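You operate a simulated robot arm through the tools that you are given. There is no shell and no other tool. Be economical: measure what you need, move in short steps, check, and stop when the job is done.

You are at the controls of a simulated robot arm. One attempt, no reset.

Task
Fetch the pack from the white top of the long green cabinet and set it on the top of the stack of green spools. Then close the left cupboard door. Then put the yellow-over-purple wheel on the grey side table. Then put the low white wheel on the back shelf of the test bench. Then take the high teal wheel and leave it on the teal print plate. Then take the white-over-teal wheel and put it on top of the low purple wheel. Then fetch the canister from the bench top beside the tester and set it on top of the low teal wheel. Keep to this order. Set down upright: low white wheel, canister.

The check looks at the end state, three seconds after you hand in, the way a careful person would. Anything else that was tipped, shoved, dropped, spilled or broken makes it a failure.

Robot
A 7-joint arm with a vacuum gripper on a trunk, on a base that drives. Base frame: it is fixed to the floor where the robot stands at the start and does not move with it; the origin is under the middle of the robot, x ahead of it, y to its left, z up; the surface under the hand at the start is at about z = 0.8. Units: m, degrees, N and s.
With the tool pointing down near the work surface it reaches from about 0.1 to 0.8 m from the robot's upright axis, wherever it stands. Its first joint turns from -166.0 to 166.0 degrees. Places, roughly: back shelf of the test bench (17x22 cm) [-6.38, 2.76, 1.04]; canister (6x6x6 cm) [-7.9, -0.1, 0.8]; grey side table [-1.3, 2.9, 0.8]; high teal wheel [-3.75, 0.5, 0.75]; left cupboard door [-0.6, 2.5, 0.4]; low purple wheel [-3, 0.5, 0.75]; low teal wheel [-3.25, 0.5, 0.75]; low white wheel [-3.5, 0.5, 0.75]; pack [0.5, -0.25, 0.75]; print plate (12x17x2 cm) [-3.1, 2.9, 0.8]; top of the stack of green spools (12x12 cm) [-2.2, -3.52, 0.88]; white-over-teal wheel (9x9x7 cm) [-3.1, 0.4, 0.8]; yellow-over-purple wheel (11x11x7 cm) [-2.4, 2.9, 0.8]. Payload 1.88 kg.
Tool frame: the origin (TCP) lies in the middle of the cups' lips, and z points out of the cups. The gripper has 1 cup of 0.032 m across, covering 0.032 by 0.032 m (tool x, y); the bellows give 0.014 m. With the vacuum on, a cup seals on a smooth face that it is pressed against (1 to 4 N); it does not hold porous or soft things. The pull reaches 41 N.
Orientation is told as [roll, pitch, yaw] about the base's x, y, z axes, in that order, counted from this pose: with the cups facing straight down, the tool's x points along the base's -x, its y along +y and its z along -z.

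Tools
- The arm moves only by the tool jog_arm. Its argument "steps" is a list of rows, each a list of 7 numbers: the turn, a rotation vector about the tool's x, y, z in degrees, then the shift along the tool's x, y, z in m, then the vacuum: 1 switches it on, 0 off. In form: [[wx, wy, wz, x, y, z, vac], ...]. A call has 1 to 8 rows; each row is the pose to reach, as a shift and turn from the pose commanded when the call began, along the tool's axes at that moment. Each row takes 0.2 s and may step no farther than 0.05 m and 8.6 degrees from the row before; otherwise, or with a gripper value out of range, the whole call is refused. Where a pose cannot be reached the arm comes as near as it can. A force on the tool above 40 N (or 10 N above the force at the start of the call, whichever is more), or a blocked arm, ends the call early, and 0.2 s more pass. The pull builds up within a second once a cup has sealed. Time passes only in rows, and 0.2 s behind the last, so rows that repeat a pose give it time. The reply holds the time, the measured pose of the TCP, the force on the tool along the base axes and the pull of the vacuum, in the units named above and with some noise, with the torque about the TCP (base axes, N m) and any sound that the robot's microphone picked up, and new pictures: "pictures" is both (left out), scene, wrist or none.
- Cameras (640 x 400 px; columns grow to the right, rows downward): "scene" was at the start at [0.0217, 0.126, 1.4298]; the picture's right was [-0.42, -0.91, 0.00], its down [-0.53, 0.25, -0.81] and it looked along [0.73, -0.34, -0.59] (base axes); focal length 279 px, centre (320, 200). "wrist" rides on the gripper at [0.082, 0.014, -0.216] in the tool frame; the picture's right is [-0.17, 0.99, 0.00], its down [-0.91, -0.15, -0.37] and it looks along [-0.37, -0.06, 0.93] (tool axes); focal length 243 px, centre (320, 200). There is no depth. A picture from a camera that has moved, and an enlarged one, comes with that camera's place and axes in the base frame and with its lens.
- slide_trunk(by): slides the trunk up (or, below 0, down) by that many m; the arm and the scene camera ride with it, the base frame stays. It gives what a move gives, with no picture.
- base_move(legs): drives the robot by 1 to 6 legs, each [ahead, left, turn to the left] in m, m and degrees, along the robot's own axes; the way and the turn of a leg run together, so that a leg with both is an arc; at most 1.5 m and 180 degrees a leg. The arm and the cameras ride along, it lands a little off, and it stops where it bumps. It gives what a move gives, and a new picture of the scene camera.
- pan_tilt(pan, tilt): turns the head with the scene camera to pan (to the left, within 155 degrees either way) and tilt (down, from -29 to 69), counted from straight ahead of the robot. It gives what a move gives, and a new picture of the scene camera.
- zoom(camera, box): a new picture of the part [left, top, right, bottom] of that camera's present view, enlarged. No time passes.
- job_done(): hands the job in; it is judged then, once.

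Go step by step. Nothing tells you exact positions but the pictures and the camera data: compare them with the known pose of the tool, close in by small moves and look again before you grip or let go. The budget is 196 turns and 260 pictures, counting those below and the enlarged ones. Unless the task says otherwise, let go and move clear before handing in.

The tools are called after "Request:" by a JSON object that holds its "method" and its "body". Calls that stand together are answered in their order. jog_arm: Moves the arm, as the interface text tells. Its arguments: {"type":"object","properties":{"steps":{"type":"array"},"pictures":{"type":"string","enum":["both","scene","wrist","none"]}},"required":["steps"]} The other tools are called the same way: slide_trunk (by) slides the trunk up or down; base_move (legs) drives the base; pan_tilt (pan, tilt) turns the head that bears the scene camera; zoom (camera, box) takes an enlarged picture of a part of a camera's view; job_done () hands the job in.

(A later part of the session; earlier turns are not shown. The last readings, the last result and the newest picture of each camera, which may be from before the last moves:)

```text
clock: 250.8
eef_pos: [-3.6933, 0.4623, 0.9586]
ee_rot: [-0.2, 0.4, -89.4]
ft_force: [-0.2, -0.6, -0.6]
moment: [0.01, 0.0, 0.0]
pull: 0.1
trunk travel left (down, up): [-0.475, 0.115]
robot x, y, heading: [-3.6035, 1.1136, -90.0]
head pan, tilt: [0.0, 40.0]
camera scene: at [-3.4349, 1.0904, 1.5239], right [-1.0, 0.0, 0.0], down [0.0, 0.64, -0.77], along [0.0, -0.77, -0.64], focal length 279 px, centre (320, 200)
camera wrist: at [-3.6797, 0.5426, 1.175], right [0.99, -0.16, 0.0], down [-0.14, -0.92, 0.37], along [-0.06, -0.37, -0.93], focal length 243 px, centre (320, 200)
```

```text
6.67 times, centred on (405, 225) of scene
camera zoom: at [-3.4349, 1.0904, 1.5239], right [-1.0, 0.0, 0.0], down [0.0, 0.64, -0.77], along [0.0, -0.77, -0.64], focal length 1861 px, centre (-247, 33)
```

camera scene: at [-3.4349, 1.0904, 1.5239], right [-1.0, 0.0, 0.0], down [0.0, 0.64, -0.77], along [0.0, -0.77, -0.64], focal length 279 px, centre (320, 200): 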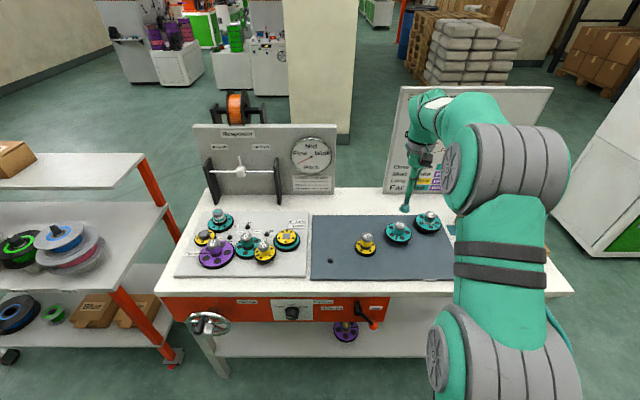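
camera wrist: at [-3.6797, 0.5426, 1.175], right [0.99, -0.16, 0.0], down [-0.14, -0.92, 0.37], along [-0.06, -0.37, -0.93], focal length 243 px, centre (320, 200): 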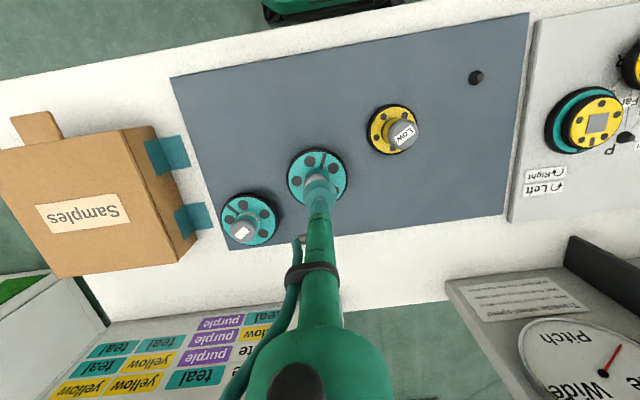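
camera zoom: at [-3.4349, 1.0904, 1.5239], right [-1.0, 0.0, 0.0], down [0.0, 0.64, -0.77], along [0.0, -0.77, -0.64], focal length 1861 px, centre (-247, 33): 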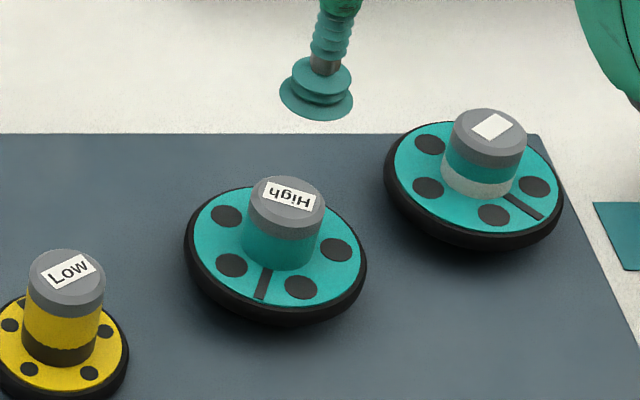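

The knob lies about 2 cm further ahead and 4 mm to the right. I'll shift and go a bit lower, then check again.

Request:
{"method": "jog_arm", "body": {"steps": [[0, 0, 0, -0.02, -0.004, 0, 0], [0, 0, 0, -0.02, -0.004, 0.03, 0], [0, 0, 0, -0.02, -0.004, 0.05, 0], [0, 0, 0, -0.02, -0.004, 0.05, 0]], "pictures": "none"}}

Request:
{"method": "zoom", "body": {"camera": "wrist", "box": [270, 110, 370, 210]}}

Request:
{"method": "zoom", "body": {"camera": "scene", "box": [385, 205, 425, 245]}}

```text
clock: 251.8
eef_pos: [-3.6936, 0.4409, 0.9088]
ee_rot: [-0.2, 0.3, -89.4]
ft_force: [-0.1, 0.1, -0.3]
moment: [-0.01, -0.02, 0.04]
pull: 0.0
trunk travel left (down, up): [-0.475, 0.115]
robot x, y, heading: [-3.6006, 1.1193, -89.9]
head pan, tilt: [0.0, 40.0]
```

```text
4.00 times, centred on (320, 160) of wrist
camera zoom: at [-3.6811, 0.5226, 1.1254], right [0.99, -0.16, 0.0], down [-0.14, -0.92, 0.37], along [-0.06, -0.37, -0.93], focal length 970 px, centre (320, 360)
```

zoom: 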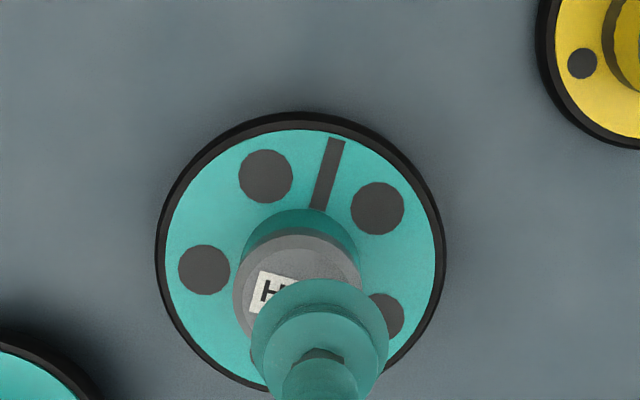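

```text
10.00 times, centred on (405, 225) of scene
camera zoom: at [-3.4349, 1.0903, 1.5239], right [-1.0, 0.0, 0.0], down [0.0, 0.64, -0.77], along [0.0, -0.77, -0.64], focal length 2791 px, centre (-530, -50)
```

zoom: 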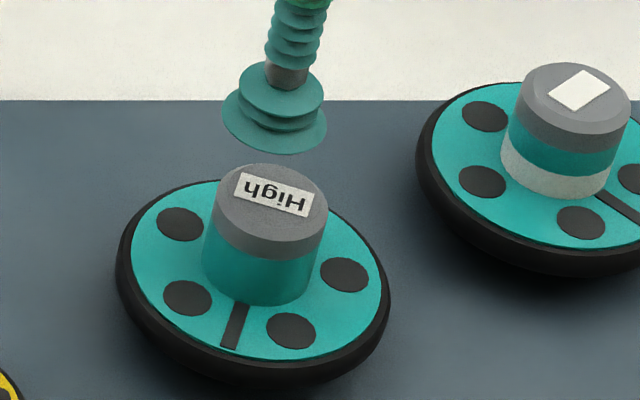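

The knob is about 6 mm to the right (negative x) of the cup. I'll correct and descend to just above.

Request:
{"method": "jog_arm", "body": {"steps": [[0, 0, 0, 0.001, -0.006, 0, 0], [0, 0, 0, 0.001, -0.006, 0.02, 0], [0, 0, 0, 0.001, -0.006, 0.02, 0]], "pictures": "none"}}

Request:
{"method": "zoom", "body": {"camera": "wrist", "box": [270, 110, 370, 210]}}

Request:
{"method": "zoom", "body": {"camera": "scene", "box": [385, 205, 425, 245]}}

```text
clock: 252.6
eef_pos: [-3.7013, 0.4424, 0.89]
ee_rot: [-0.2, 0.3, -89.4]
ft_force: [-0.3, -1.2, 0.4]
moment: [0.0, -0.01, 0.02]
pull: 0.0
trunk travel left (down, up): [-0.475, 0.115]
robot x, y, heading: [-3.6021, 1.1158, -90.0]
head pan, tilt: [0.0, 40.0]
```

```text
4.00 times, centred on (320, 160) of wrist
camera zoom: at [-3.6868, 0.5228, 1.1054], right [0.99, -0.15, 0.0], down [-0.14, -0.92, 0.37], along [-0.06, -0.37, -0.93], focal length 970 px, centre (320, 360)
```

zoom: 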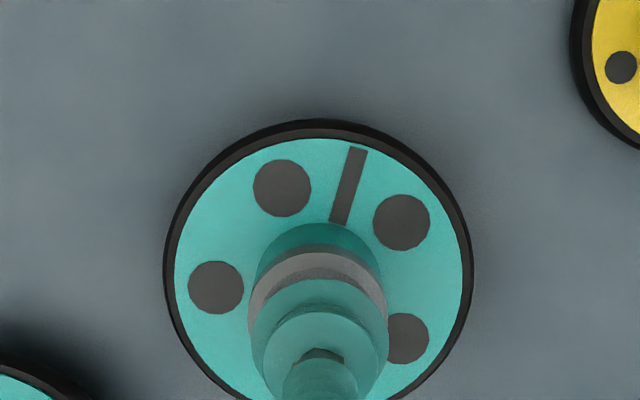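

```text
10.00 times, centred on (405, 225) of scene
camera zoom: at [-3.4349, 1.0903, 1.5239], right [-1.0, 0.0, 0.0], down [0.0, 0.64, -0.77], along [0.0, -0.77, -0.64], focal length 2791 px, centre (-530, -50)
```

zoom: 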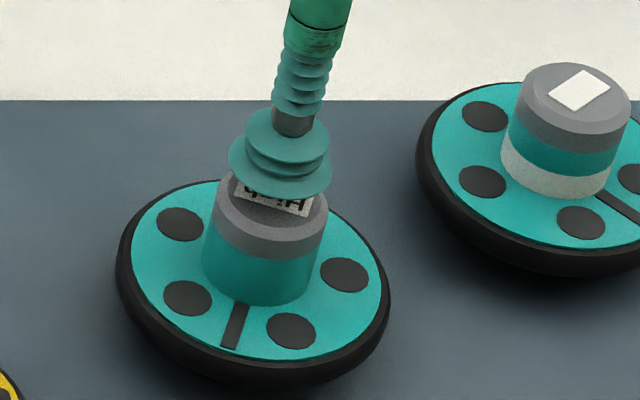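

Well aligned now. I'll press down with vacuum.

Request:
{"method": "jog_arm", "body": {"steps": [[0, 0, 0, 0, -0.0007, 0.008, 1], [0, 0, 0, 0, -0.0007, 0.013, 1], [0, 0, 0, 0, -0.0007, 0.017, 1], [0, 0, 0, 0, -0.0007, 0.02, 1], [0, 0, 0, 0, -0.0007, 0.02, 1], [0, 0, 0, 0, -0.0007, 0.02, 1]], "pictures": "none"}}

```text
clock: 254.0
eef_pos: [-3.701, 0.4445, 0.8728]
ee_rot: [-0.2, -0.1, -89.4]
ft_force: [-5.0, 2.4, 26.6]
moment: [0.03, -0.02, -0.04]
pull: 40.6
trunk travel left (down, up): [-0.475, 0.115]
robot x, y, heading: [-3.6, 1.1177, -89.8]
head pan, tilt: [0.0, 40.0]
```

Sealed. I'll lift it straight off and pull back.

Request:
{"method": "jog_arm", "body": {"steps": [[0, 0, 0, 0, 0, -0.01, 1], [0, 0, 0, 0, 0, -0.03, 1], [0, 0, 0, 0, 0, -0.07, 1], [0, 0, 0, 0, 0, -0.115, 1], [0, 0, 0, 0.03, 0, -0.15, 1], [0, 0, 0, 0.07, 0, -0.17, 1], [0, 0, 0, 0.11, 0, -0.19, 1], [0, 0, 0, 0.15, 0, -0.2, 1]]}}

```text
clock: 255.8
eef_pos: [-3.7026, 0.5941, 1.072]
ee_rot: [-0.2, 0.3, -89.4]
ft_force: [-0.1, 0.6, -1.6]
moment: [0.0, -0.02, 0.02]
pull: 40.6
trunk travel left (down, up): [-0.475, 0.115]
robot x, y, heading: [-3.6021, 1.1166, -90.1]
head pan, tilt: [0.0, 40.0]
camera scene: at [-3.4349, 1.0906, 1.5239], right [-1.0, 0.0, 0.0], down [0.0, 0.64, -0.77], along [0.0, -0.77, -0.64], focal length 279 px, centre (320, 200)
camera wrist: at [-3.6888, 0.674, 1.2882], right [0.99, -0.15, 0.0], down [-0.14, -0.92, 0.37], along [-0.06, -0.37, -0.93], focal length 243 px, centre (320, 200)
```

scene: 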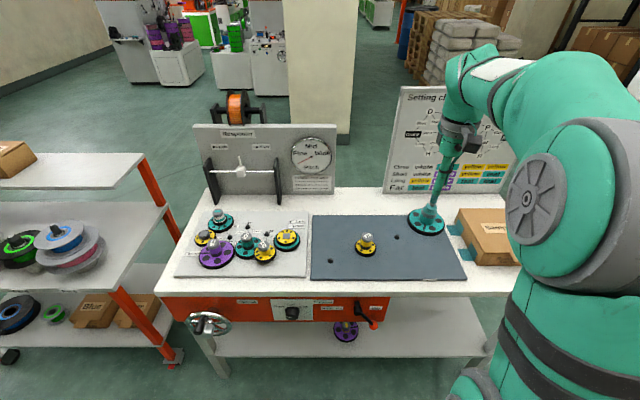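
wrist: 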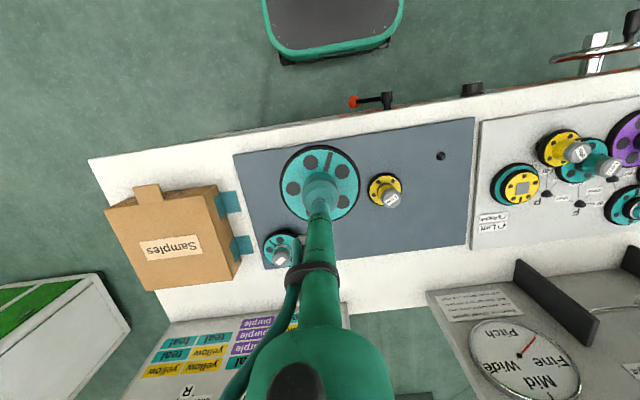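

The high teal wheel is held. I'll turn to the packing bench and look for the print plate.

Request:
{"method": "base_move", "body": {"legs": [[-0.4, 0, 0], [0, 0, 180], [0.05, -0.42, 0]]}}

Request:
{"method": "zoom", "body": {"camera": "scene", "box": [160, 80, 460, 270]}}

```text
clock: 267.9
eef_pos: [-3.0928, 2.1001, 1.0724]
ee_rot: [-0.2, 0.3, 92.0]
ft_force: [-0.4, -0.2, -1.3]
moment: [0.01, -0.03, -0.01]
pull: 40.5
trunk travel left (down, up): [-0.475, 0.115]
robot x, y, heading: [-3.182, 1.578, 91.3]
head pan, tilt: [0.0, 40.0]
camera scene: at [-3.3437, 1.5943, 1.5239], right [1.0, 0.02, 0.0], down [0.02, -0.64, -0.77], along [-0.02, 0.77, -0.64], focal length 279 px, centre (320, 200)
```

scene: 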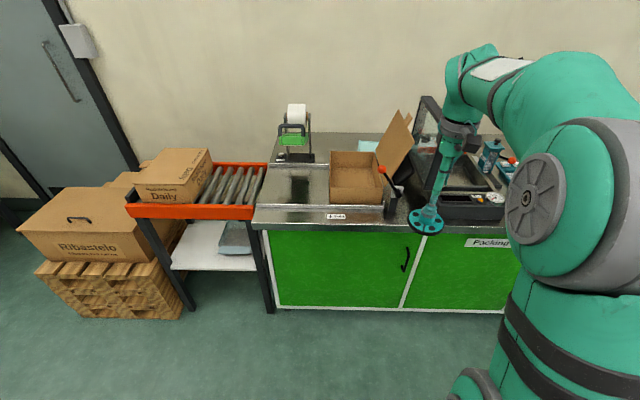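

```text
2.11 times, centred on (310, 175) of scene
camera zoom: at [-3.3437, 1.5943, 1.5239], right [1.0, 0.02, 0.0], down [0.02, -0.64, -0.77], along [-0.02, 0.77, -0.64], focal length 588 px, centre (341, 253)
```

zoom: 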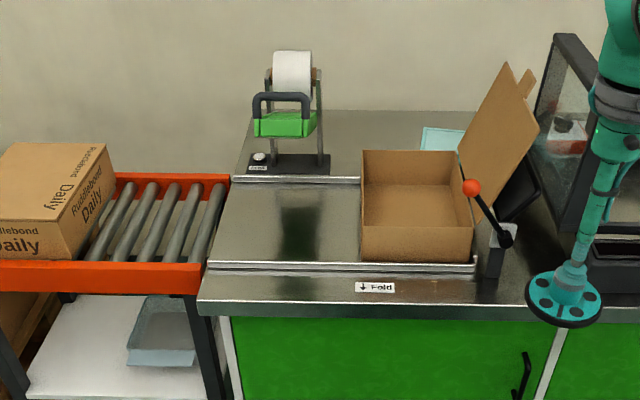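

The print plate lies behind the open box's flap and the sealer lid, centred near (-3.11, 2.855); the flap and lid rise to about z = 1.1. I'll raise everything high before driving in.

Request:
{"method": "slide_trunk", "body": {"by": 0.11}}

Request:
{"method": "jog_arm", "body": {"steps": [[0, 0, 0, 0, 0.03, -0.03, 1], [0, 0, 0, 0, 0.06, -0.06, 1], [0, 0, 0, 0, 0.08, -0.09, 1], [0, 0, 0, 0, 0.08, -0.11, 1], [0, 0, 0, 0, 0.08, -0.11, 1]], "pictures": "none"}}

Request:
{"method": "base_move", "body": {"legs": [[0.3, -0.06, -1.3]]}}

```text
clock: 269.3
eef_pos: [-3.0937, 2.1008, 1.1817]
ee_rot: [-0.2, 0.3, 92.1]
ft_force: [1.0, 0.3, -0.8]
moment: [0.0, 0.02, 0.02]
pull: 41.0
trunk travel left (down, up): [-0.585, 0.005]
robot x, y, heading: [-3.1809, 1.5748, 91.5]
head pan, tilt: [0.0, 40.0]
```

```text
clock: 270.5
eef_pos: [-3.1748, 2.0979, 1.2916]
ee_rot: [-0.1, 0.3, 92.0]
ft_force: [0.0, 0.0, -1.3]
moment: [0.0, -0.02, 0.0]
pull: 40.7
trunk travel left (down, up): [-0.585, 0.005]
robot x, y, heading: [-3.1801, 1.5733, 91.5]
head pan, tilt: [0.0, 40.0]
```

```text
clock: 272.5
eef_pos: [-3.1102, 2.3923, 1.2904]
ee_rot: [-0.2, 0.2, 91.0]
ft_force: [0.1, 0.3, -0.7]
moment: [0.0, 0.01, -0.05]
pull: 40.4
trunk travel left (down, up): [-0.585, 0.005]
robot x, y, heading: [-3.1262, 1.8657, 90.7]
head pan, tilt: [0.0, 40.0]
camera scene: at [-3.2883, 1.8921, 1.6339], right [1.0, 0.01, 0.0], down [0.0, -0.64, -0.77], along [0.0, 0.77, -0.64], focal length 279 px, centre (320, 200)
```

scene: 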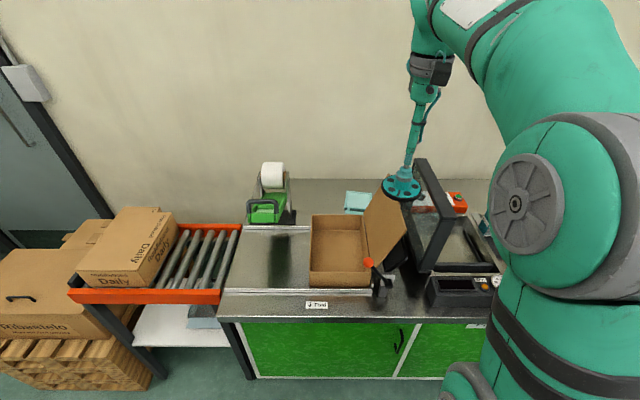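

The plate spans about x -3.17 to -3.05 and y 2.78 to 2.94. I'll drive the last 18 cm and extend over it.

Request:
{"method": "base_move", "body": {"legs": [[0.18, 0, -0.7]]}}

Request:
{"method": "jog_arm", "body": {"steps": [[0, 0, 0, -0.04, 0, 0.0, 1], [0, 0, 0, -0.08, 0, 0.01, 1], [0, 0, 0, -0.12, 0, 0.02, 1], [0, 0, 0, -0.15, 0, 0.03, 1], [0, 0, 0, -0.18, 0, 0.045, 1], [0, 0, 0, -0.2, 0, 0.06, 1], [0, 0, 0, -0.2, 0, 0.06, 1]]}}

```text
clock: 274.0
eef_pos: [-3.1044, 2.5679, 1.2901]
ee_rot: [-0.2, 0.4, 90.3]
ft_force: [-0.7, 0.9, -1.3]
moment: [0.0, 0.02, 0.03]
pull: 40.9
trunk travel left (down, up): [-0.585, 0.005]
robot x, y, heading: [-3.1245, 2.0477, 89.9]
head pan, tilt: [0.0, 40.0]
camera scene: at [-3.2882, 2.0703, 1.6339], right [1.0, -0.01, 0.0], down [0.0, -0.64, -0.77], along [0.0, 0.77, -0.64], focal length 279 px, centre (320, 200)
```

scene: 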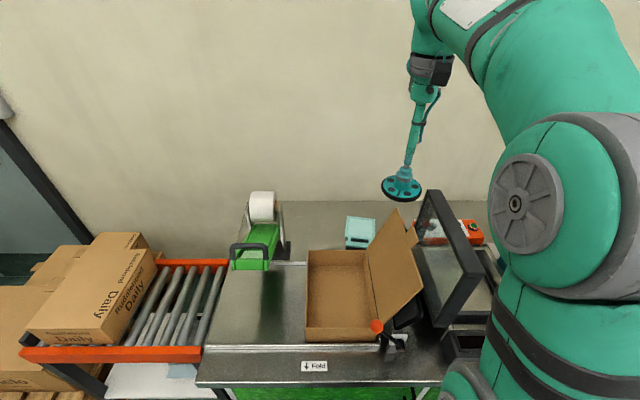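

```text
clock: 275.6
eef_pos: [-3.1056, 2.7684, 1.2317]
ee_rot: [-0.2, 0.4, 90.4]
ft_force: [-0.2, -0.3, -1.4]
moment: [0.0, 0.01, 0.03]
pull: 40.2
trunk travel left (down, up): [-0.585, 0.005]
robot x, y, heading: [-3.1283, 2.0467, 89.9]
head pan, tilt: [0.0, 40.0]
camera scene: at [-3.2882, 2.0697, 1.634], right [1.0, -0.01, 0.0], down [0.0, -0.64, -0.77], along [0.0, 0.77, -0.64], focal length 279 px, centre (320, 200)
camera wrist: at [-3.12, 2.6865, 1.4478], right [-0.99, 0.16, 0.0], down [0.15, 0.92, 0.37], along [0.06, 0.36, -0.93], focal length 243 px, centre (320, 200)
```

scene: 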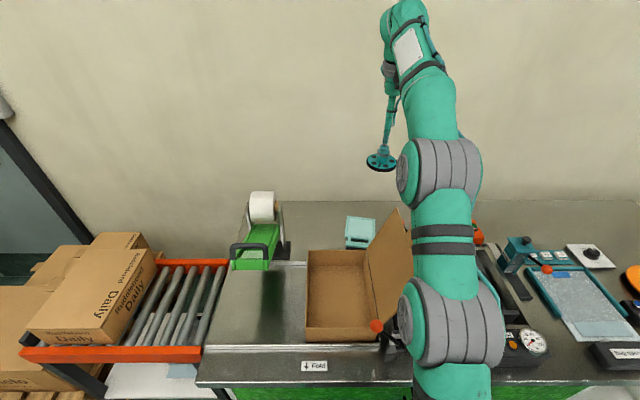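
wrist: 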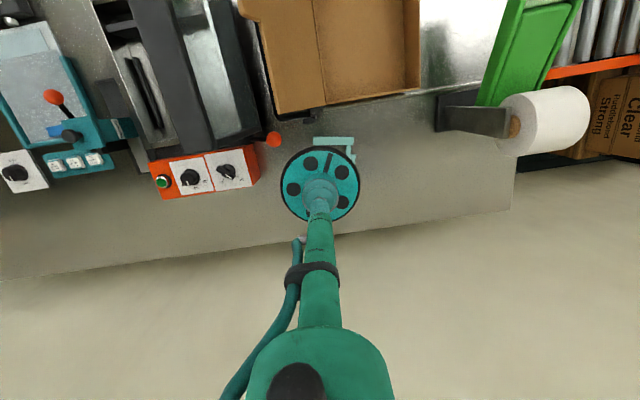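

Request:
{"method": "zoom", "body": {"camera": "scene", "box": [320, 140, 440, 260]}}

Request:
{"method": "zoom", "body": {"camera": "wrist", "box": [240, 90, 400, 230]}}

```text
3.33 times, centred on (380, 200) of scene
camera zoom: at [-3.2882, 2.0697, 1.634], right [1.0, -0.01, 0.0], down [0.0, -0.64, -0.77], along [0.0, 0.77, -0.64], focal length 930 px, centre (120, 200)
```

zoom: 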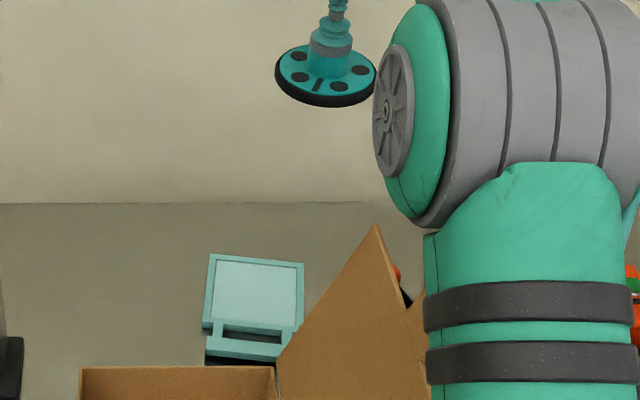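

```text
2.86 times, centred on (320, 160) of wrist
camera zoom: at [-3.12, 2.6865, 1.4478], right [-0.99, 0.16, 0.0], down [0.15, 0.92, 0.37], along [0.06, 0.36, -0.93], focal length 693 px, centre (320, 314)
```

zoom: 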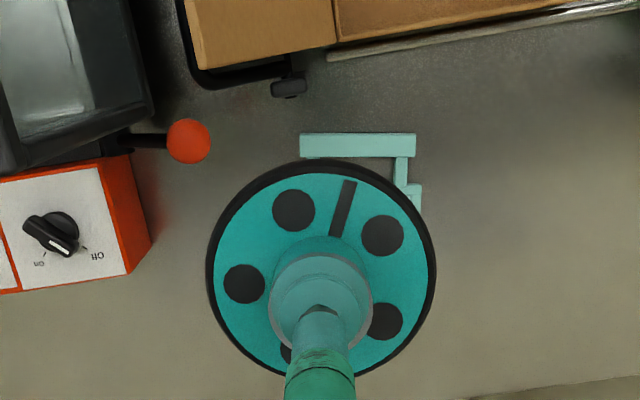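

The plate's centre is about (-3.12, 2.86). I'll move over it first and then lower, watching reach.

Request:
{"method": "jog_arm", "body": {"steps": [[0, 0, 0, -0.03, 0.007, 0.035, 1], [0, 0, 0, -0.055, 0.0145, 0.07, 1], [0, 0, 0, -0.065, 0.0145, 0.11, 1], [0, 0, 0, -0.075, 0.0145, 0.155, 1], [0, 0, 0, -0.083, 0.0145, 0.2, 1], [0, 0, 0, -0.085, 0.0145, 0.245, 1], [0, 0, 0, -0.085, 0.0145, 0.245, 1]]}}

```text
clock: 277.2
eef_pos: [-3.1179, 2.8551, 0.983]
ee_rot: [-0.1, 0.5, 90.3]
ft_force: [0.3, 0.2, -1.7]
moment: [0.01, -0.01, 0.03]
pull: 40.4
out of reach, approached as far as the arm can: row 6, 7
trunk travel left (down, up): [-0.585, 0.005]
robot x, y, heading: [-3.1283, 2.0446, 89.8]
head pan, tilt: [0.0, 40.0]
camera scene: at [-3.2882, 2.0697, 1.6339], right [1.0, -0.01, 0.0], down [0.0, -0.64, -0.77], along [0.0, 0.77, -0.64], focal length 279 px, centre (320, 200)
camera wrist: at [-3.1329, 2.7738, 1.1994], right [-0.99, 0.16, 0.0], down [0.15, 0.92, 0.37], along [0.06, 0.36, -0.93], focal length 243 px, centre (320, 200)
```

scene: 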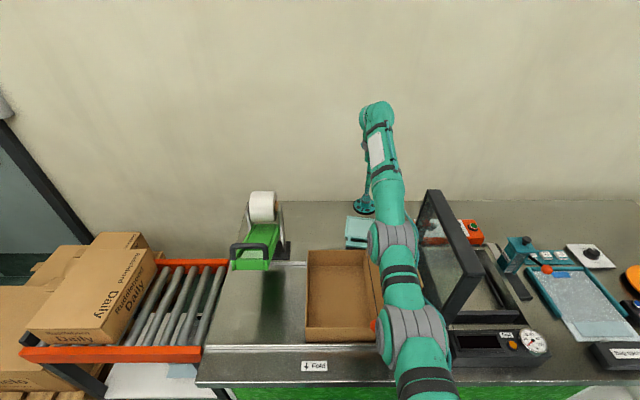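
wrist: 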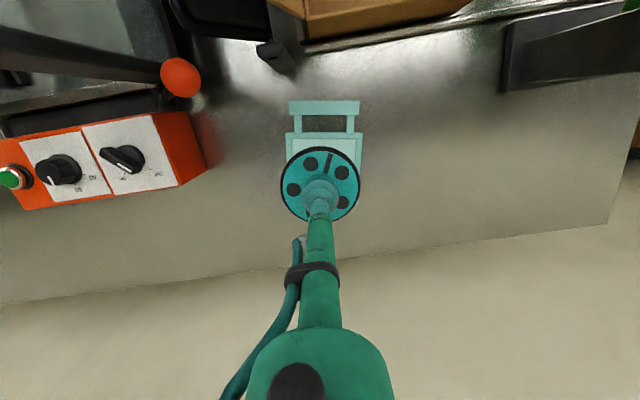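

I want to check that the box flap is untouched under the forearm.

Request:
{"method": "zoom", "body": {"camera": "scene", "box": [300, 180, 480, 340]}}

Request:
{"method": "zoom", "body": {"camera": "wrist", "box": [160, 0, 480, 230]}}

```text
2.50 times, centred on (390, 260) of scene
camera zoom: at [-3.2882, 2.0697, 1.6339], right [1.0, -0.01, 0.0], down [0.0, -0.64, -0.77], along [0.0, 0.77, -0.64], focal length 698 px, centre (145, 50)
```

zoom: 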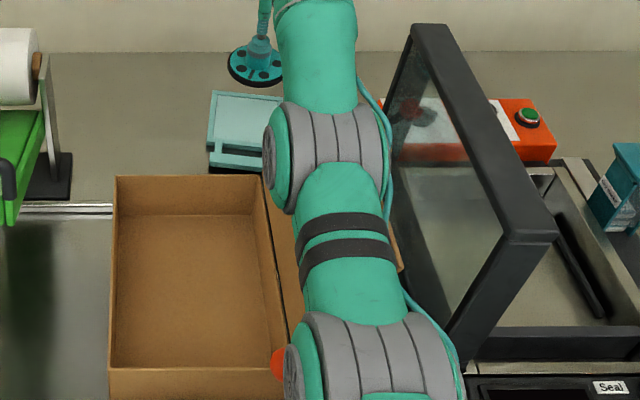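

```text
1.74 times, centred on (320, 115) of wrist
camera zoom: at [-3.1329, 2.7738, 1.1994], right [-0.99, 0.16, 0.0], down [0.15, 0.92, 0.37], along [0.06, 0.36, -0.93], focal length 422 px, centre (320, 348)
```

zoom: 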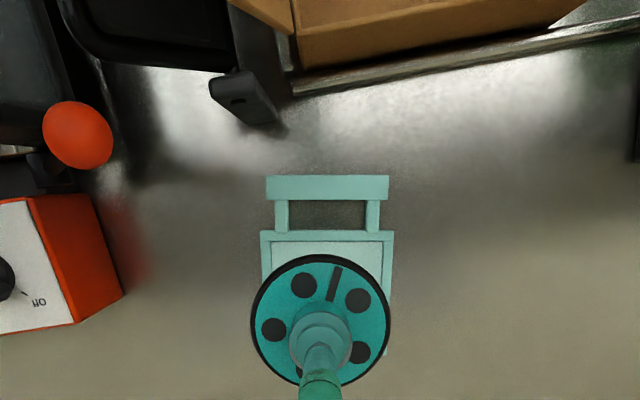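

The forearm passes very close above the flap, so lowering here is risky. I'll rise again, shift the base about 11 cm left so the forearm runs over the open box, and come in from there.

Request:
{"method": "jog_arm", "body": {"steps": [[0, 0, 0, 0.01, 0, -0.04, 1], [0, 0, 0, 0.02, 0, -0.085, 1], [0, 0, 0, 0.03, 0, -0.13, 1], [0, 0, 0, 0.05, 0, -0.17, 1], [0, 0, 0, 0.08, 0, -0.21, 1], [0, 0, 0, 0.11, 0, -0.245, 1], [0, 0, 0, 0.11, 0, -0.245, 1]], "pictures": "scene"}}

```text
clock: 278.8
eef_pos: [-3.1241, 2.7551, 1.2243]
ee_rot: [1.1, 0.8, 89.0]
ft_force: [3.4, 0.7, -4.0]
moment: [0.0, 0.36, -0.03]
pull: 40.2
out of reach, approached as far as the arm can: row 5, 6
trunk travel left (down, up): [-0.585, 0.005]
robot x, y, heading: [-3.1298, 2.0471, 89.8]
head pan, tilt: [0.0, 40.0]
camera scene: at [-3.2885, 2.0703, 1.6339], right [1.0, -0.01, 0.0], down [0.0, -0.64, -0.77], along [0.0, 0.77, -0.64], focal length 279 px, centre (320, 200)
```

scene: 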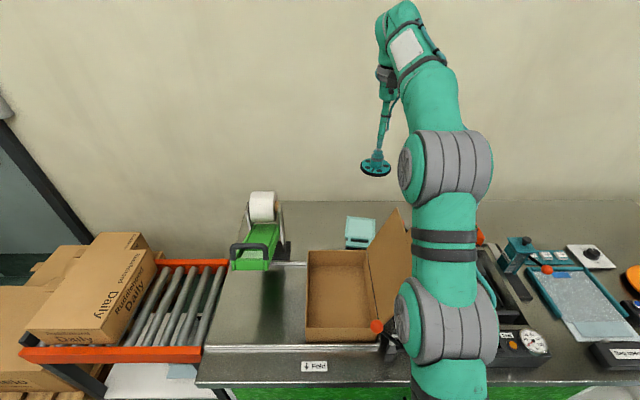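

Request:
{"method": "base_move", "body": {"legs": [[0.01, 0.115, 0]]}}

Request:
{"method": "jog_arm", "body": {"steps": [[0, 0, 0, 0, -0.035, 0.0, 1], [0, 0, 0, -0.01, -0.07, 0.005, 1], [0, 0, 0, -0.025, -0.1, 0.015, 1], [0, 0, 0, -0.04, -0.112, 0.04, 1], [0, 0, 0, -0.055, -0.112, 0.08, 1], [0, 0, 0, -0.065, -0.112, 0.12, 1], [0, 0, 0, -0.075, -0.112, 0.16, 1], [0, 0, 0, -0.075, -0.112, 0.2, 1]]}}

```text
clock: 280.0
eef_pos: [-3.2334, 2.757, 1.2302]
ee_rot: [-0.1, 0.3, 90.5]
ft_force: [-0.5, -0.1, -0.3]
moment: [0.03, -0.07, -0.04]
pull: 40.9
trunk travel left (down, up): [-0.585, 0.005]
robot x, y, heading: [-3.2407, 2.0566, 90.0]
head pan, tilt: [0.0, 40.0]
camera scene: at [-3.4023, 2.08, 1.6339], right [1.0, 0.0, 0.0], down [0.0, -0.64, -0.77], along [0.0, 0.77, -0.64], focal length 279 px, centre (320, 200)
```

scene: 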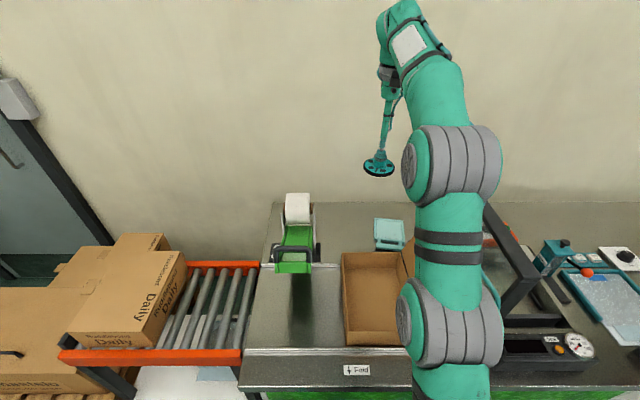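

```text
clock: 281.8
eef_pos: [-3.1224, 2.8296, 1.0282]
ee_rot: [-0.2, 0.4, 90.4]
ft_force: [0.3, 1.7, -2.1]
moment: [0.02, -0.01, -0.01]
pull: 40.4
trunk travel left (down, up): [-0.585, 0.005]
robot x, y, heading: [-3.2402, 2.0539, 89.9]
head pan, tilt: [0.0, 40.0]
camera scene: at [-3.4017, 2.0803, 1.634], right [1.0, 0.0, 0.0], down [0.0, -0.64, -0.77], along [0.0, 0.77, -0.64], focal length 279 px, centre (320, 200)
camera wrist: at [-3.1358, 2.7475, 1.2445], right [-0.99, 0.16, 0.0], down [0.15, 0.92, 0.37], along [0.06, 0.37, -0.93], focal length 243 px, centre (320, 200)
```

scene: 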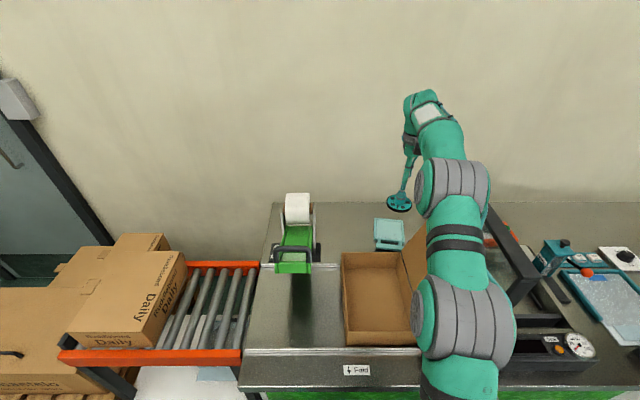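
wrist: 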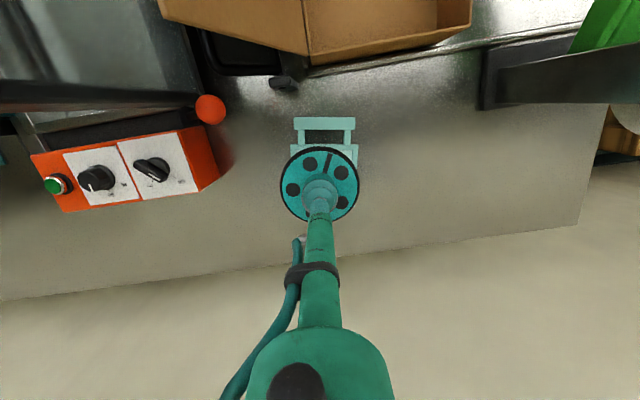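

The wheel is over the plate. I'll lower in modest steps while watching the flap under the elbow.

Request:
{"method": "jog_arm", "body": {"steps": [[0, 0, 0, -0.008, 0.002, 0.015, 1], [0, 0, 0, -0.012, 0.002, 0.03, 1], [0, 0, 0, -0.012, 0.002, 0.05, 1], [0, 0, 0, -0.012, 0.002, 0.05, 1]], "pictures": "none"}}

Request:
{"method": "zoom", "body": {"camera": "scene", "box": [320, 160, 520, 340]}}

```text
clock: 282.8
eef_pos: [-3.1216, 2.8443, 0.9797]
ee_rot: [-0.2, 0.2, 90.3]
ft_force: [0.2, 0.8, -0.9]
moment: [0.0, -0.04, 0.0]
pull: 41.0
trunk travel left (down, up): [-0.585, 0.005]
robot x, y, heading: [-3.2376, 2.0567, 90.0]
head pan, tilt: [0.0, 40.0]
```

```text
2.22 times, centred on (420, 250) of scene
camera zoom: at [-3.4017, 2.0801, 1.6339], right [1.0, 0.0, 0.0], down [0.0, -0.64, -0.77], along [0.0, 0.77, -0.64], focal length 620 px, centre (98, 89)
```

zoom: 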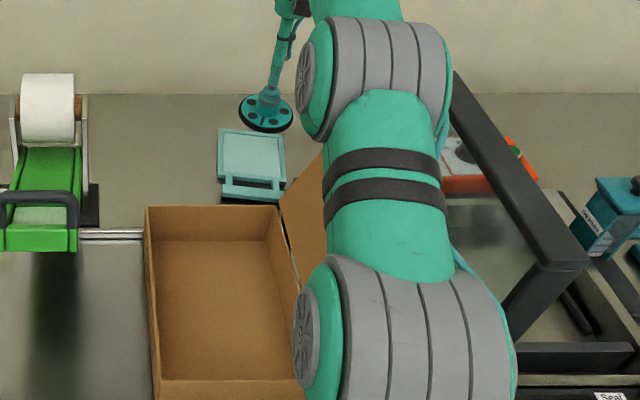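

Request:
{"method": "jog_arm", "body": {"steps": [[0, 0, 0, 0, 0.002, 0.015, 1], [0, 0, 0, 0, 0.002, 0.03, 1], [0, 0, 0, 0, 0.002, 0.045, 1], [0, 0, 0, 0, 0.002, 0.055, 1], [0, 0, 0, 0, 0.002, 0.055, 1]], "pictures": "none"}}

Request:
{"method": "zoom", "body": {"camera": "scene", "box": [320, 160, 520, 340]}}

Request:
{"method": "zoom", "body": {"camera": "wrist", "box": [220, 60, 420, 230]}}

```text
clock: 284.0
eef_pos: [-3.1248, 2.8438, 0.9236]
ee_rot: [-0.2, 0.3, 90.4]
ft_force: [-0.4, -0.1, -1.4]
moment: [0.0, -0.01, -0.01]
pull: 40.9
trunk travel left (down, up): [-0.585, 0.005]
robot x, y, heading: [-3.2394, 2.0537, 89.6]
head pan, tilt: [0.0, 40.0]
```

```text
2.22 times, centred on (420, 250) of scene
camera zoom: at [-3.4018, 2.08, 1.6339], right [1.0, 0.0, 0.0], down [0.0, -0.64, -0.77], along [0.0, 0.77, -0.64], focal length 620 px, centre (98, 89)
```

zoom: 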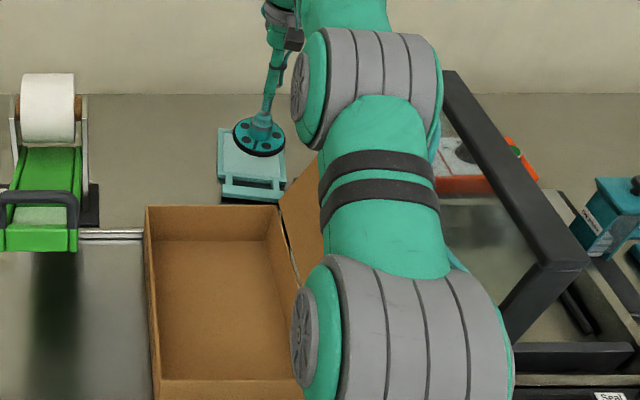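

```text
2.35 times, centred on (320, 145) of wrist
camera zoom: at [-3.1391, 2.7615, 1.1407], right [-0.99, 0.16, 0.0], down [0.15, 0.92, 0.37], along [0.06, 0.36, -0.93], focal length 571 px, centre (320, 329)
```

zoom: 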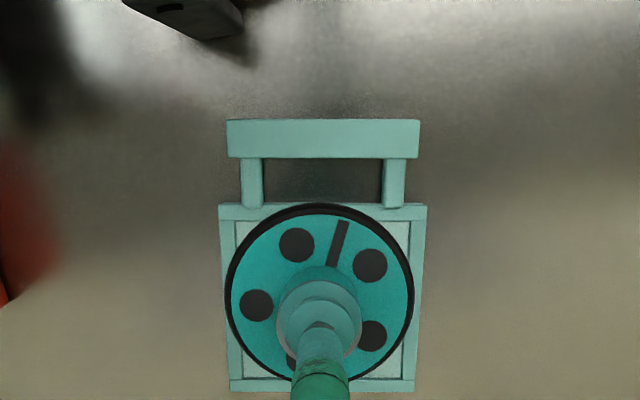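

The wheel should go about 16 mm further ahead to sit fully inside the plate. I'll shift and lower.

Request:
{"method": "jog_arm", "body": {"steps": [[0, 0, 0, -0.008, 0, 0, 1], [0, 0, 0, -0.017, 0, 0.0, 1], [0, 0, 0, -0.017, 0, 0.008, 1], [0, 0, 0, -0.017, 0, 0.016, 1], [0, 0, 0, -0.017, 0, 0.016, 1]], "pictures": "none"}}

Request:
{"method": "zoom", "body": {"camera": "wrist", "box": [220, 60, 420, 230]}}

```text
clock: 285.2
eef_pos: [-3.1244, 2.8607, 0.9082]
ee_rot: [-0.3, 0.3, 90.5]
ft_force: [0.1, 0.3, -1.9]
moment: [0.01, -0.03, 0.0]
pull: 40.1
trunk travel left (down, up): [-0.585, 0.005]
robot x, y, heading: [-3.2414, 2.0544, 90.0]
head pan, tilt: [0.0, 40.0]
```

```text
2.35 times, centred on (320, 145) of wrist
camera zoom: at [-3.1397, 2.7788, 1.1246], right [-0.99, 0.16, 0.0], down [0.15, 0.92, 0.37], along [0.06, 0.36, -0.93], focal length 571 px, centre (320, 329)
```

zoom: 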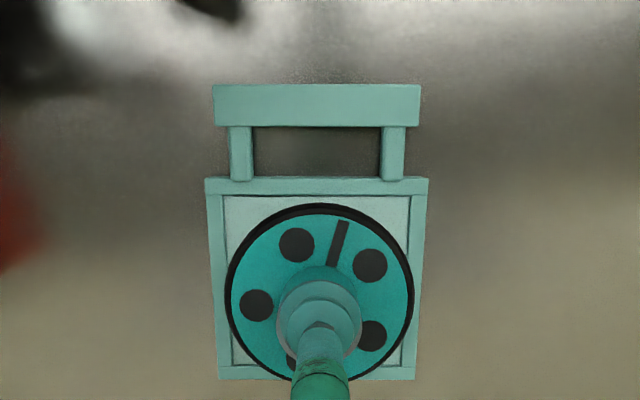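

Request:
{"method": "jog_arm", "body": {"steps": [[0, 0, 0, 0, 0, 0.004, 1], [0, 0, 0, 0, 0, 0.008, 1], [0, 0, 0, 0, 0, 0.008, 1]], "pictures": "none"}}

```text
clock: 286.0
eef_pos: [-3.1249, 2.8597, 0.9007]
ee_rot: [-0.1, 0.2, 90.4]
ft_force: [0.1, -0.5, -1.2]
moment: [0.05, 0.03, -0.01]
pull: 40.7
trunk travel left (down, up): [-0.585, 0.005]
robot x, y, heading: [-3.2393, 2.0588, 89.8]
head pan, tilt: [0.0, 40.0]
```

Request:
{"method": "jog_arm", "body": {"steps": [[0, 0, 0, 0, 0, 0.003, 1], [0, 0, 0, 0, 0, 0.006, 1], [0, 0, 0, 0, 0, 0.006, 1]], "pictures": "none"}}

```text
clock: 286.8
eef_pos: [-3.1248, 2.8609, 0.8956]
ee_rot: [-0.2, 0.3, 90.4]
ft_force: [-0.2, 0.1, -1.5]
moment: [0.01, -0.02, 0.02]
pull: 40.5
trunk travel left (down, up): [-0.585, 0.005]
robot x, y, heading: [-3.2367, 2.0537, 90.0]
head pan, tilt: [0.0, 40.0]
```

Request:
{"method": "jog_arm", "body": {"steps": [[0, 0, 0, 0, 0, 0.003, 1], [0, 0, 0, 0, 0, 0.006, 1], [0, 0, 0, 0, 0, 0.006, 1]], "pictures": "none"}}

```text
clock: 287.6
eef_pos: [-3.1252, 2.8601, 0.8877]
ee_rot: [-0.2, 0.2, 90.4]
ft_force: [0.7, 0.1, -1.2]
moment: [0.01, -0.02, 0.01]
pull: 40.6
trunk travel left (down, up): [-0.585, 0.005]
robot x, y, heading: [-3.2398, 2.0537, 89.8]
head pan, tilt: [0.0, 40.0]
```

Request:
{"method": "jog_arm", "body": {"steps": [[0, 0, 0, 0, 0, 0.003, 1], [0, 0, 0, 0, 0, 0.006, 1], [0, 0, 0, 0, 0, 0.006, 1]], "pictures": "none"}}

Request:
{"method": "zoom", "body": {"camera": "scene", "box": [370, 180, 450, 250]}}

```text
clock: 288.4
eef_pos: [-3.1238, 2.8597, 0.8831]
ee_rot: [-0.1, 0.3, 90.3]
ft_force: [0.8, 0.1, -1.5]
moment: [0.05, 0.01, 0.01]
pull: 40.8
trunk travel left (down, up): [-0.585, 0.005]
robot x, y, heading: [-3.2407, 2.0516, 90.1]
head pan, tilt: [0.0, 40.0]
```

```text
5.71 times, centred on (410, 215) of scene
camera zoom: at [-3.4018, 2.08, 1.6339], right [1.0, 0.0, 0.0], down [0.0, -0.64, -0.77], along [0.0, 0.77, -0.64], focal length 1595 px, centre (-194, 114)
```

zoom: 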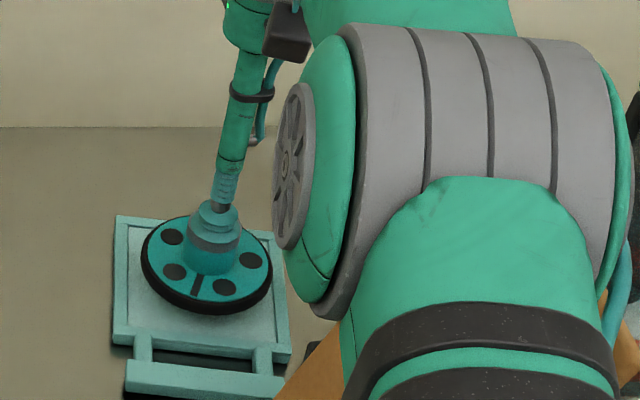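

Request:
{"method": "jog_arm", "body": {"steps": [[0, 0, 0, 0, 0, 0.003, 1], [0, 0, 0, 0, 0, 0.006, 1], [0, 0, 0, 0, 0, 0.008, 1], [0, 0, 0, 0, 0, 0.008, 1]], "pictures": "none"}}

```text
clock: 289.4
eef_pos: [-3.1245, 2.8603, 0.8755]
ee_rot: [-0.1, 0.3, 90.5]
ft_force: [0.0, -1.0, -0.8]
moment: [0.06, 0.02, -0.01]
pull: 40.9
trunk travel left (down, up): [-0.585, 0.005]
robot x, y, heading: [-3.2392, 2.0559, 89.5]
head pan, tilt: [0.0, 40.0]
```

Request:
{"method": "jog_arm", "body": {"steps": [[0, 0, 0, 0, 0, 0.003, 1], [0, 0, 0, 0, 0, 0.006, 1], [0, 0, 0, 0, 0, 0.006, 1]], "pictures": "none"}}

Request:
{"method": "zoom", "body": {"camera": "scene", "box": [370, 180, 450, 250]}}

```text
clock: 290.2
eef_pos: [-3.1239, 2.8605, 0.8712]
ee_rot: [-0.2, -0.1, 90.4]
ft_force: [-0.6, 0.1, 15.4]
moment: [-0.14, 0.03, -0.02]
pull: 40.7
trunk travel left (down, up): [-0.585, 0.005]
robot x, y, heading: [-3.2427, 2.0555, 89.9]
head pan, tilt: [0.0, 40.0]
```

```text
5.71 times, centred on (410, 215) of scene
camera zoom: at [-3.4021, 2.0784, 1.6341], right [1.0, 0.0, 0.0], down [0.0, -0.64, -0.77], along [0.0, 0.77, -0.64], focal length 1595 px, centre (-194, 114)
```

zoom: 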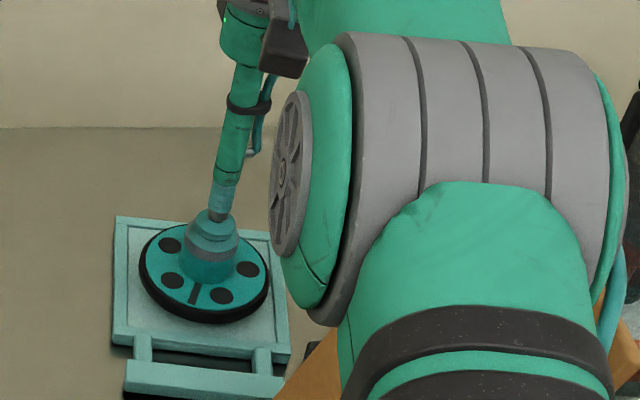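

Contact at 15 N, the wheel lies inside the plate. I'll ease off, release and rise straight up.

Request:
{"method": "jog_arm", "body": {"steps": [[0, 0, 0, 0, 0, -0.002, 1], [0, 0, 0, 0, 0, -0.002, 0], [0, 0, 0, 0, 0, -0.002, 0], [0, 0, 0, 0, 0, -0.002, 0], [0, 0, 0, 0, 0, -0.003, 0], [0, 0, 0, 0, 0, -0.02, 0], [0, 0, 0, 0.005, 0, -0.06, 0], [0, 0, 0, 0.01, 0, -0.1, 0]], "pictures": "wrist"}}

```text
clock: 292.0
eef_pos: [-3.1223, 2.8492, 0.9703]
ee_rot: [-0.3, 0.3, 90.5]
ft_force: [-0.4, -1.1, -0.3]
moment: [0.02, 0.03, 0.0]
pull: 0.1
trunk travel left (down, up): [-0.585, 0.005]
robot x, y, heading: [-3.2438, 2.0532, 89.8]
head pan, tilt: [0.0, 40.0]
camera wrist: at [-3.1377, 2.767, 1.1859], right [-0.99, 0.16, 0.0], down [0.14, 0.92, 0.37], along [0.06, 0.36, -0.93], focal length 243 px, centre (320, 200)
```

wrist: 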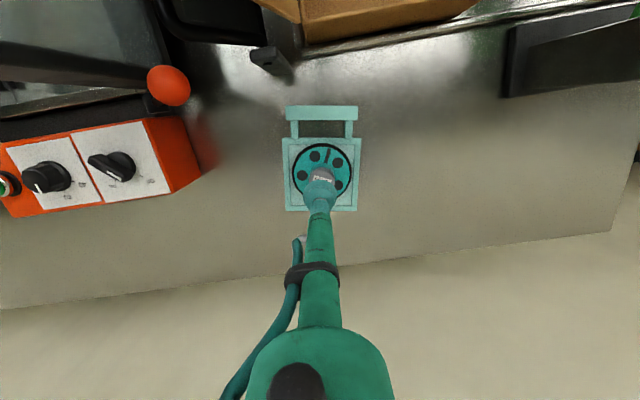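

The high teal wheel sits on the print plate. I'll rise well above the flap, retract and back away.

Request:
{"method": "jog_arm", "body": {"steps": [[0, 0, 0, 0.01, 0, -0.04, 0], [0, 0, 0, 0.02, 0, -0.08, 0], [0, 0, 0, 0.035, 0, -0.12, 0], [0, 0, 0, 0.05, 0.01, -0.165, 0], [0, 0, 0, 0.065, 0.03, -0.205, 0], [0, 0, 0, 0.085, 0.06, -0.235, 0], [0, 0, 0, 0.115, 0.09, -0.25, 0], [0, 0, 0, 0.15, 0.11, -0.26, 0]], "pictures": "scene"}}

```text
clock: 293.8
eef_pos: [-3.2341, 2.7007, 1.2288]
ee_rot: [-0.1, 0.3, 90.5]
ft_force: [0.2, -0.3, 0.2]
moment: [-0.01, 0.01, 0.01]
pull: 0.1
trunk travel left (down, up): [-0.585, 0.005]
robot x, y, heading: [-3.2415, 2.0582, 89.8]
head pan, tilt: [0.0, 40.0]
camera scene: at [-3.4018, 2.0794, 1.6339], right [1.0, 0.0, 0.0], down [0.0, -0.64, -0.77], along [0.0, 0.77, -0.64], focal length 279 px, centre (320, 200)
```

scene: 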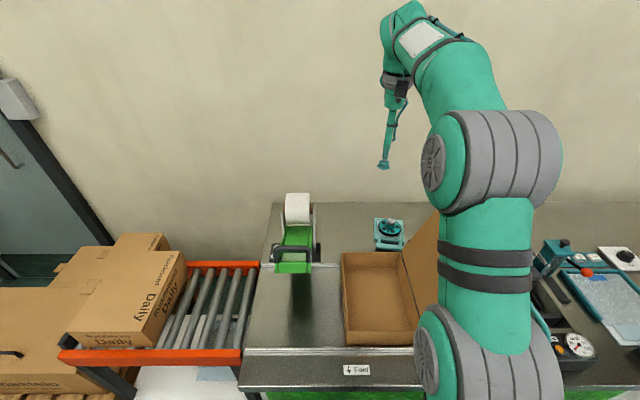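

Everything at the packing bench is as it was. I'll back out, turn round to the wheel bench and lower the trunk.

Request:
{"method": "base_move", "body": {"legs": [[-0.55, 0, 0], [0, 0, 180], [0.38, 0.12, 0]]}}

Request:
{"method": "slide_trunk", "body": {"by": -0.11}}

Request:
{"method": "pan_tilt", "body": {"pan": -5, "tilt": 45}}

```text
clock: 306.4
eef_pos: [-3.1383, 0.4707, 1.2283]
ee_rot: [-0.3, 0.3, -90.1]
ft_force: [-0.3, 0.2, -0.4]
moment: [0.06, -0.01, 0.02]
pull: 0.1
trunk travel left (down, up): [-0.585, 0.005]
robot x, y, heading: [-3.1307, 1.1161, -91.0]
head pan, tilt: [0.0, 40.0]
camera scene: at [-2.9609, 1.0883, 1.6339], right [-1.0, 0.01, 0.0], down [0.01, 0.64, -0.77], along [-0.01, -0.77, -0.64], focal length 279 px, centre (320, 200)
```

scene: 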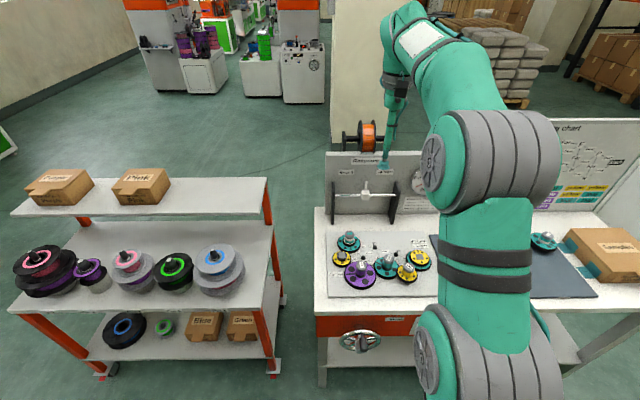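

```text
clock: 307.9
eef_pos: [-3.1383, 0.4704, 1.1195]
ee_rot: [-0.2, 0.3, -90.0]
ft_force: [-1.2, 0.3, 0.7]
moment: [0.02, 0.03, -0.02]
pull: 0.1
trunk travel left (down, up): [-0.475, 0.115]
robot x, y, heading: [-3.1266, 1.1193, -90.6]
head pan, tilt: [0.0, 40.0]
```

```text
clock: 308.5
eef_pos: [-3.1381, 0.4703, 1.1172]
ee_rot: [-0.3, 0.3, -90.1]
ft_force: [0.5, 0.2, -0.1]
moment: [0.0, -0.01, 0.02]
pull: 0.0
trunk travel left (down, up): [-0.475, 0.115]
robot x, y, heading: [-3.1295, 1.1173, -90.6]
head pan, tilt: [-5.0, 45.0]
camera scene: at [-2.9679, 1.0926, 1.5167], right [-1.0, 0.1, 0.0], down [0.07, 0.7, -0.71], along [-0.07, -0.7, -0.71], focal length 279 px, centre (320, 200)
```

scene: 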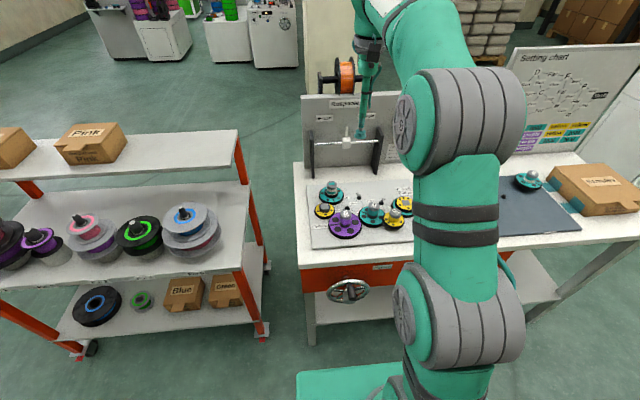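

I see the white-over-teal wheel near (-3.08, 0.37), in front of the respooler posts. I'll enlarge both views.

Request:
{"method": "zoom", "body": {"camera": "scene", "box": [300, 160, 420, 250]}}

Request:
{"method": "zoom", "body": {"camera": "wrist", "box": [240, 80, 480, 260]}}

```text
4.44 times, centred on (360, 205) of scene
camera zoom: at [-2.9679, 1.0926, 1.5167], right [-1.0, 0.1, 0.0], down [0.07, 0.7, -0.71], along [-0.07, -0.7, -0.71], focal length 1241 px, centre (142, 178)
```

zoom: 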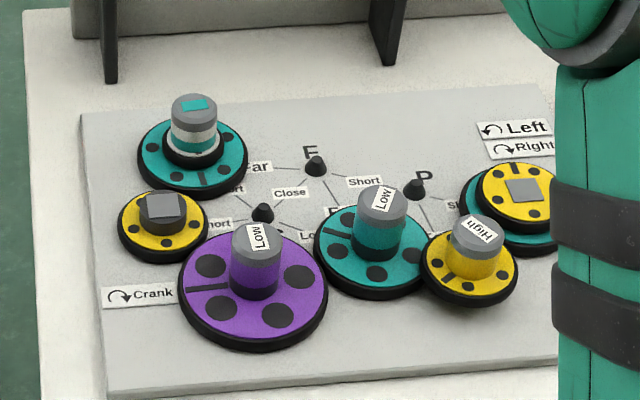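

```text
2.22 times, centred on (360, 170) of wrist
camera zoom: at [-3.1243, 0.5503, 1.335], right [0.99, -0.17, 0.0], down [-0.15, -0.92, 0.37], along [-0.07, -0.36, -0.93], focal length 539 px, centre (231, 267)
```

zoom: 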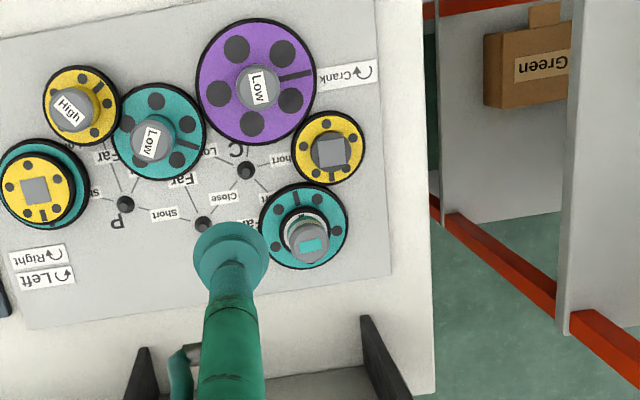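

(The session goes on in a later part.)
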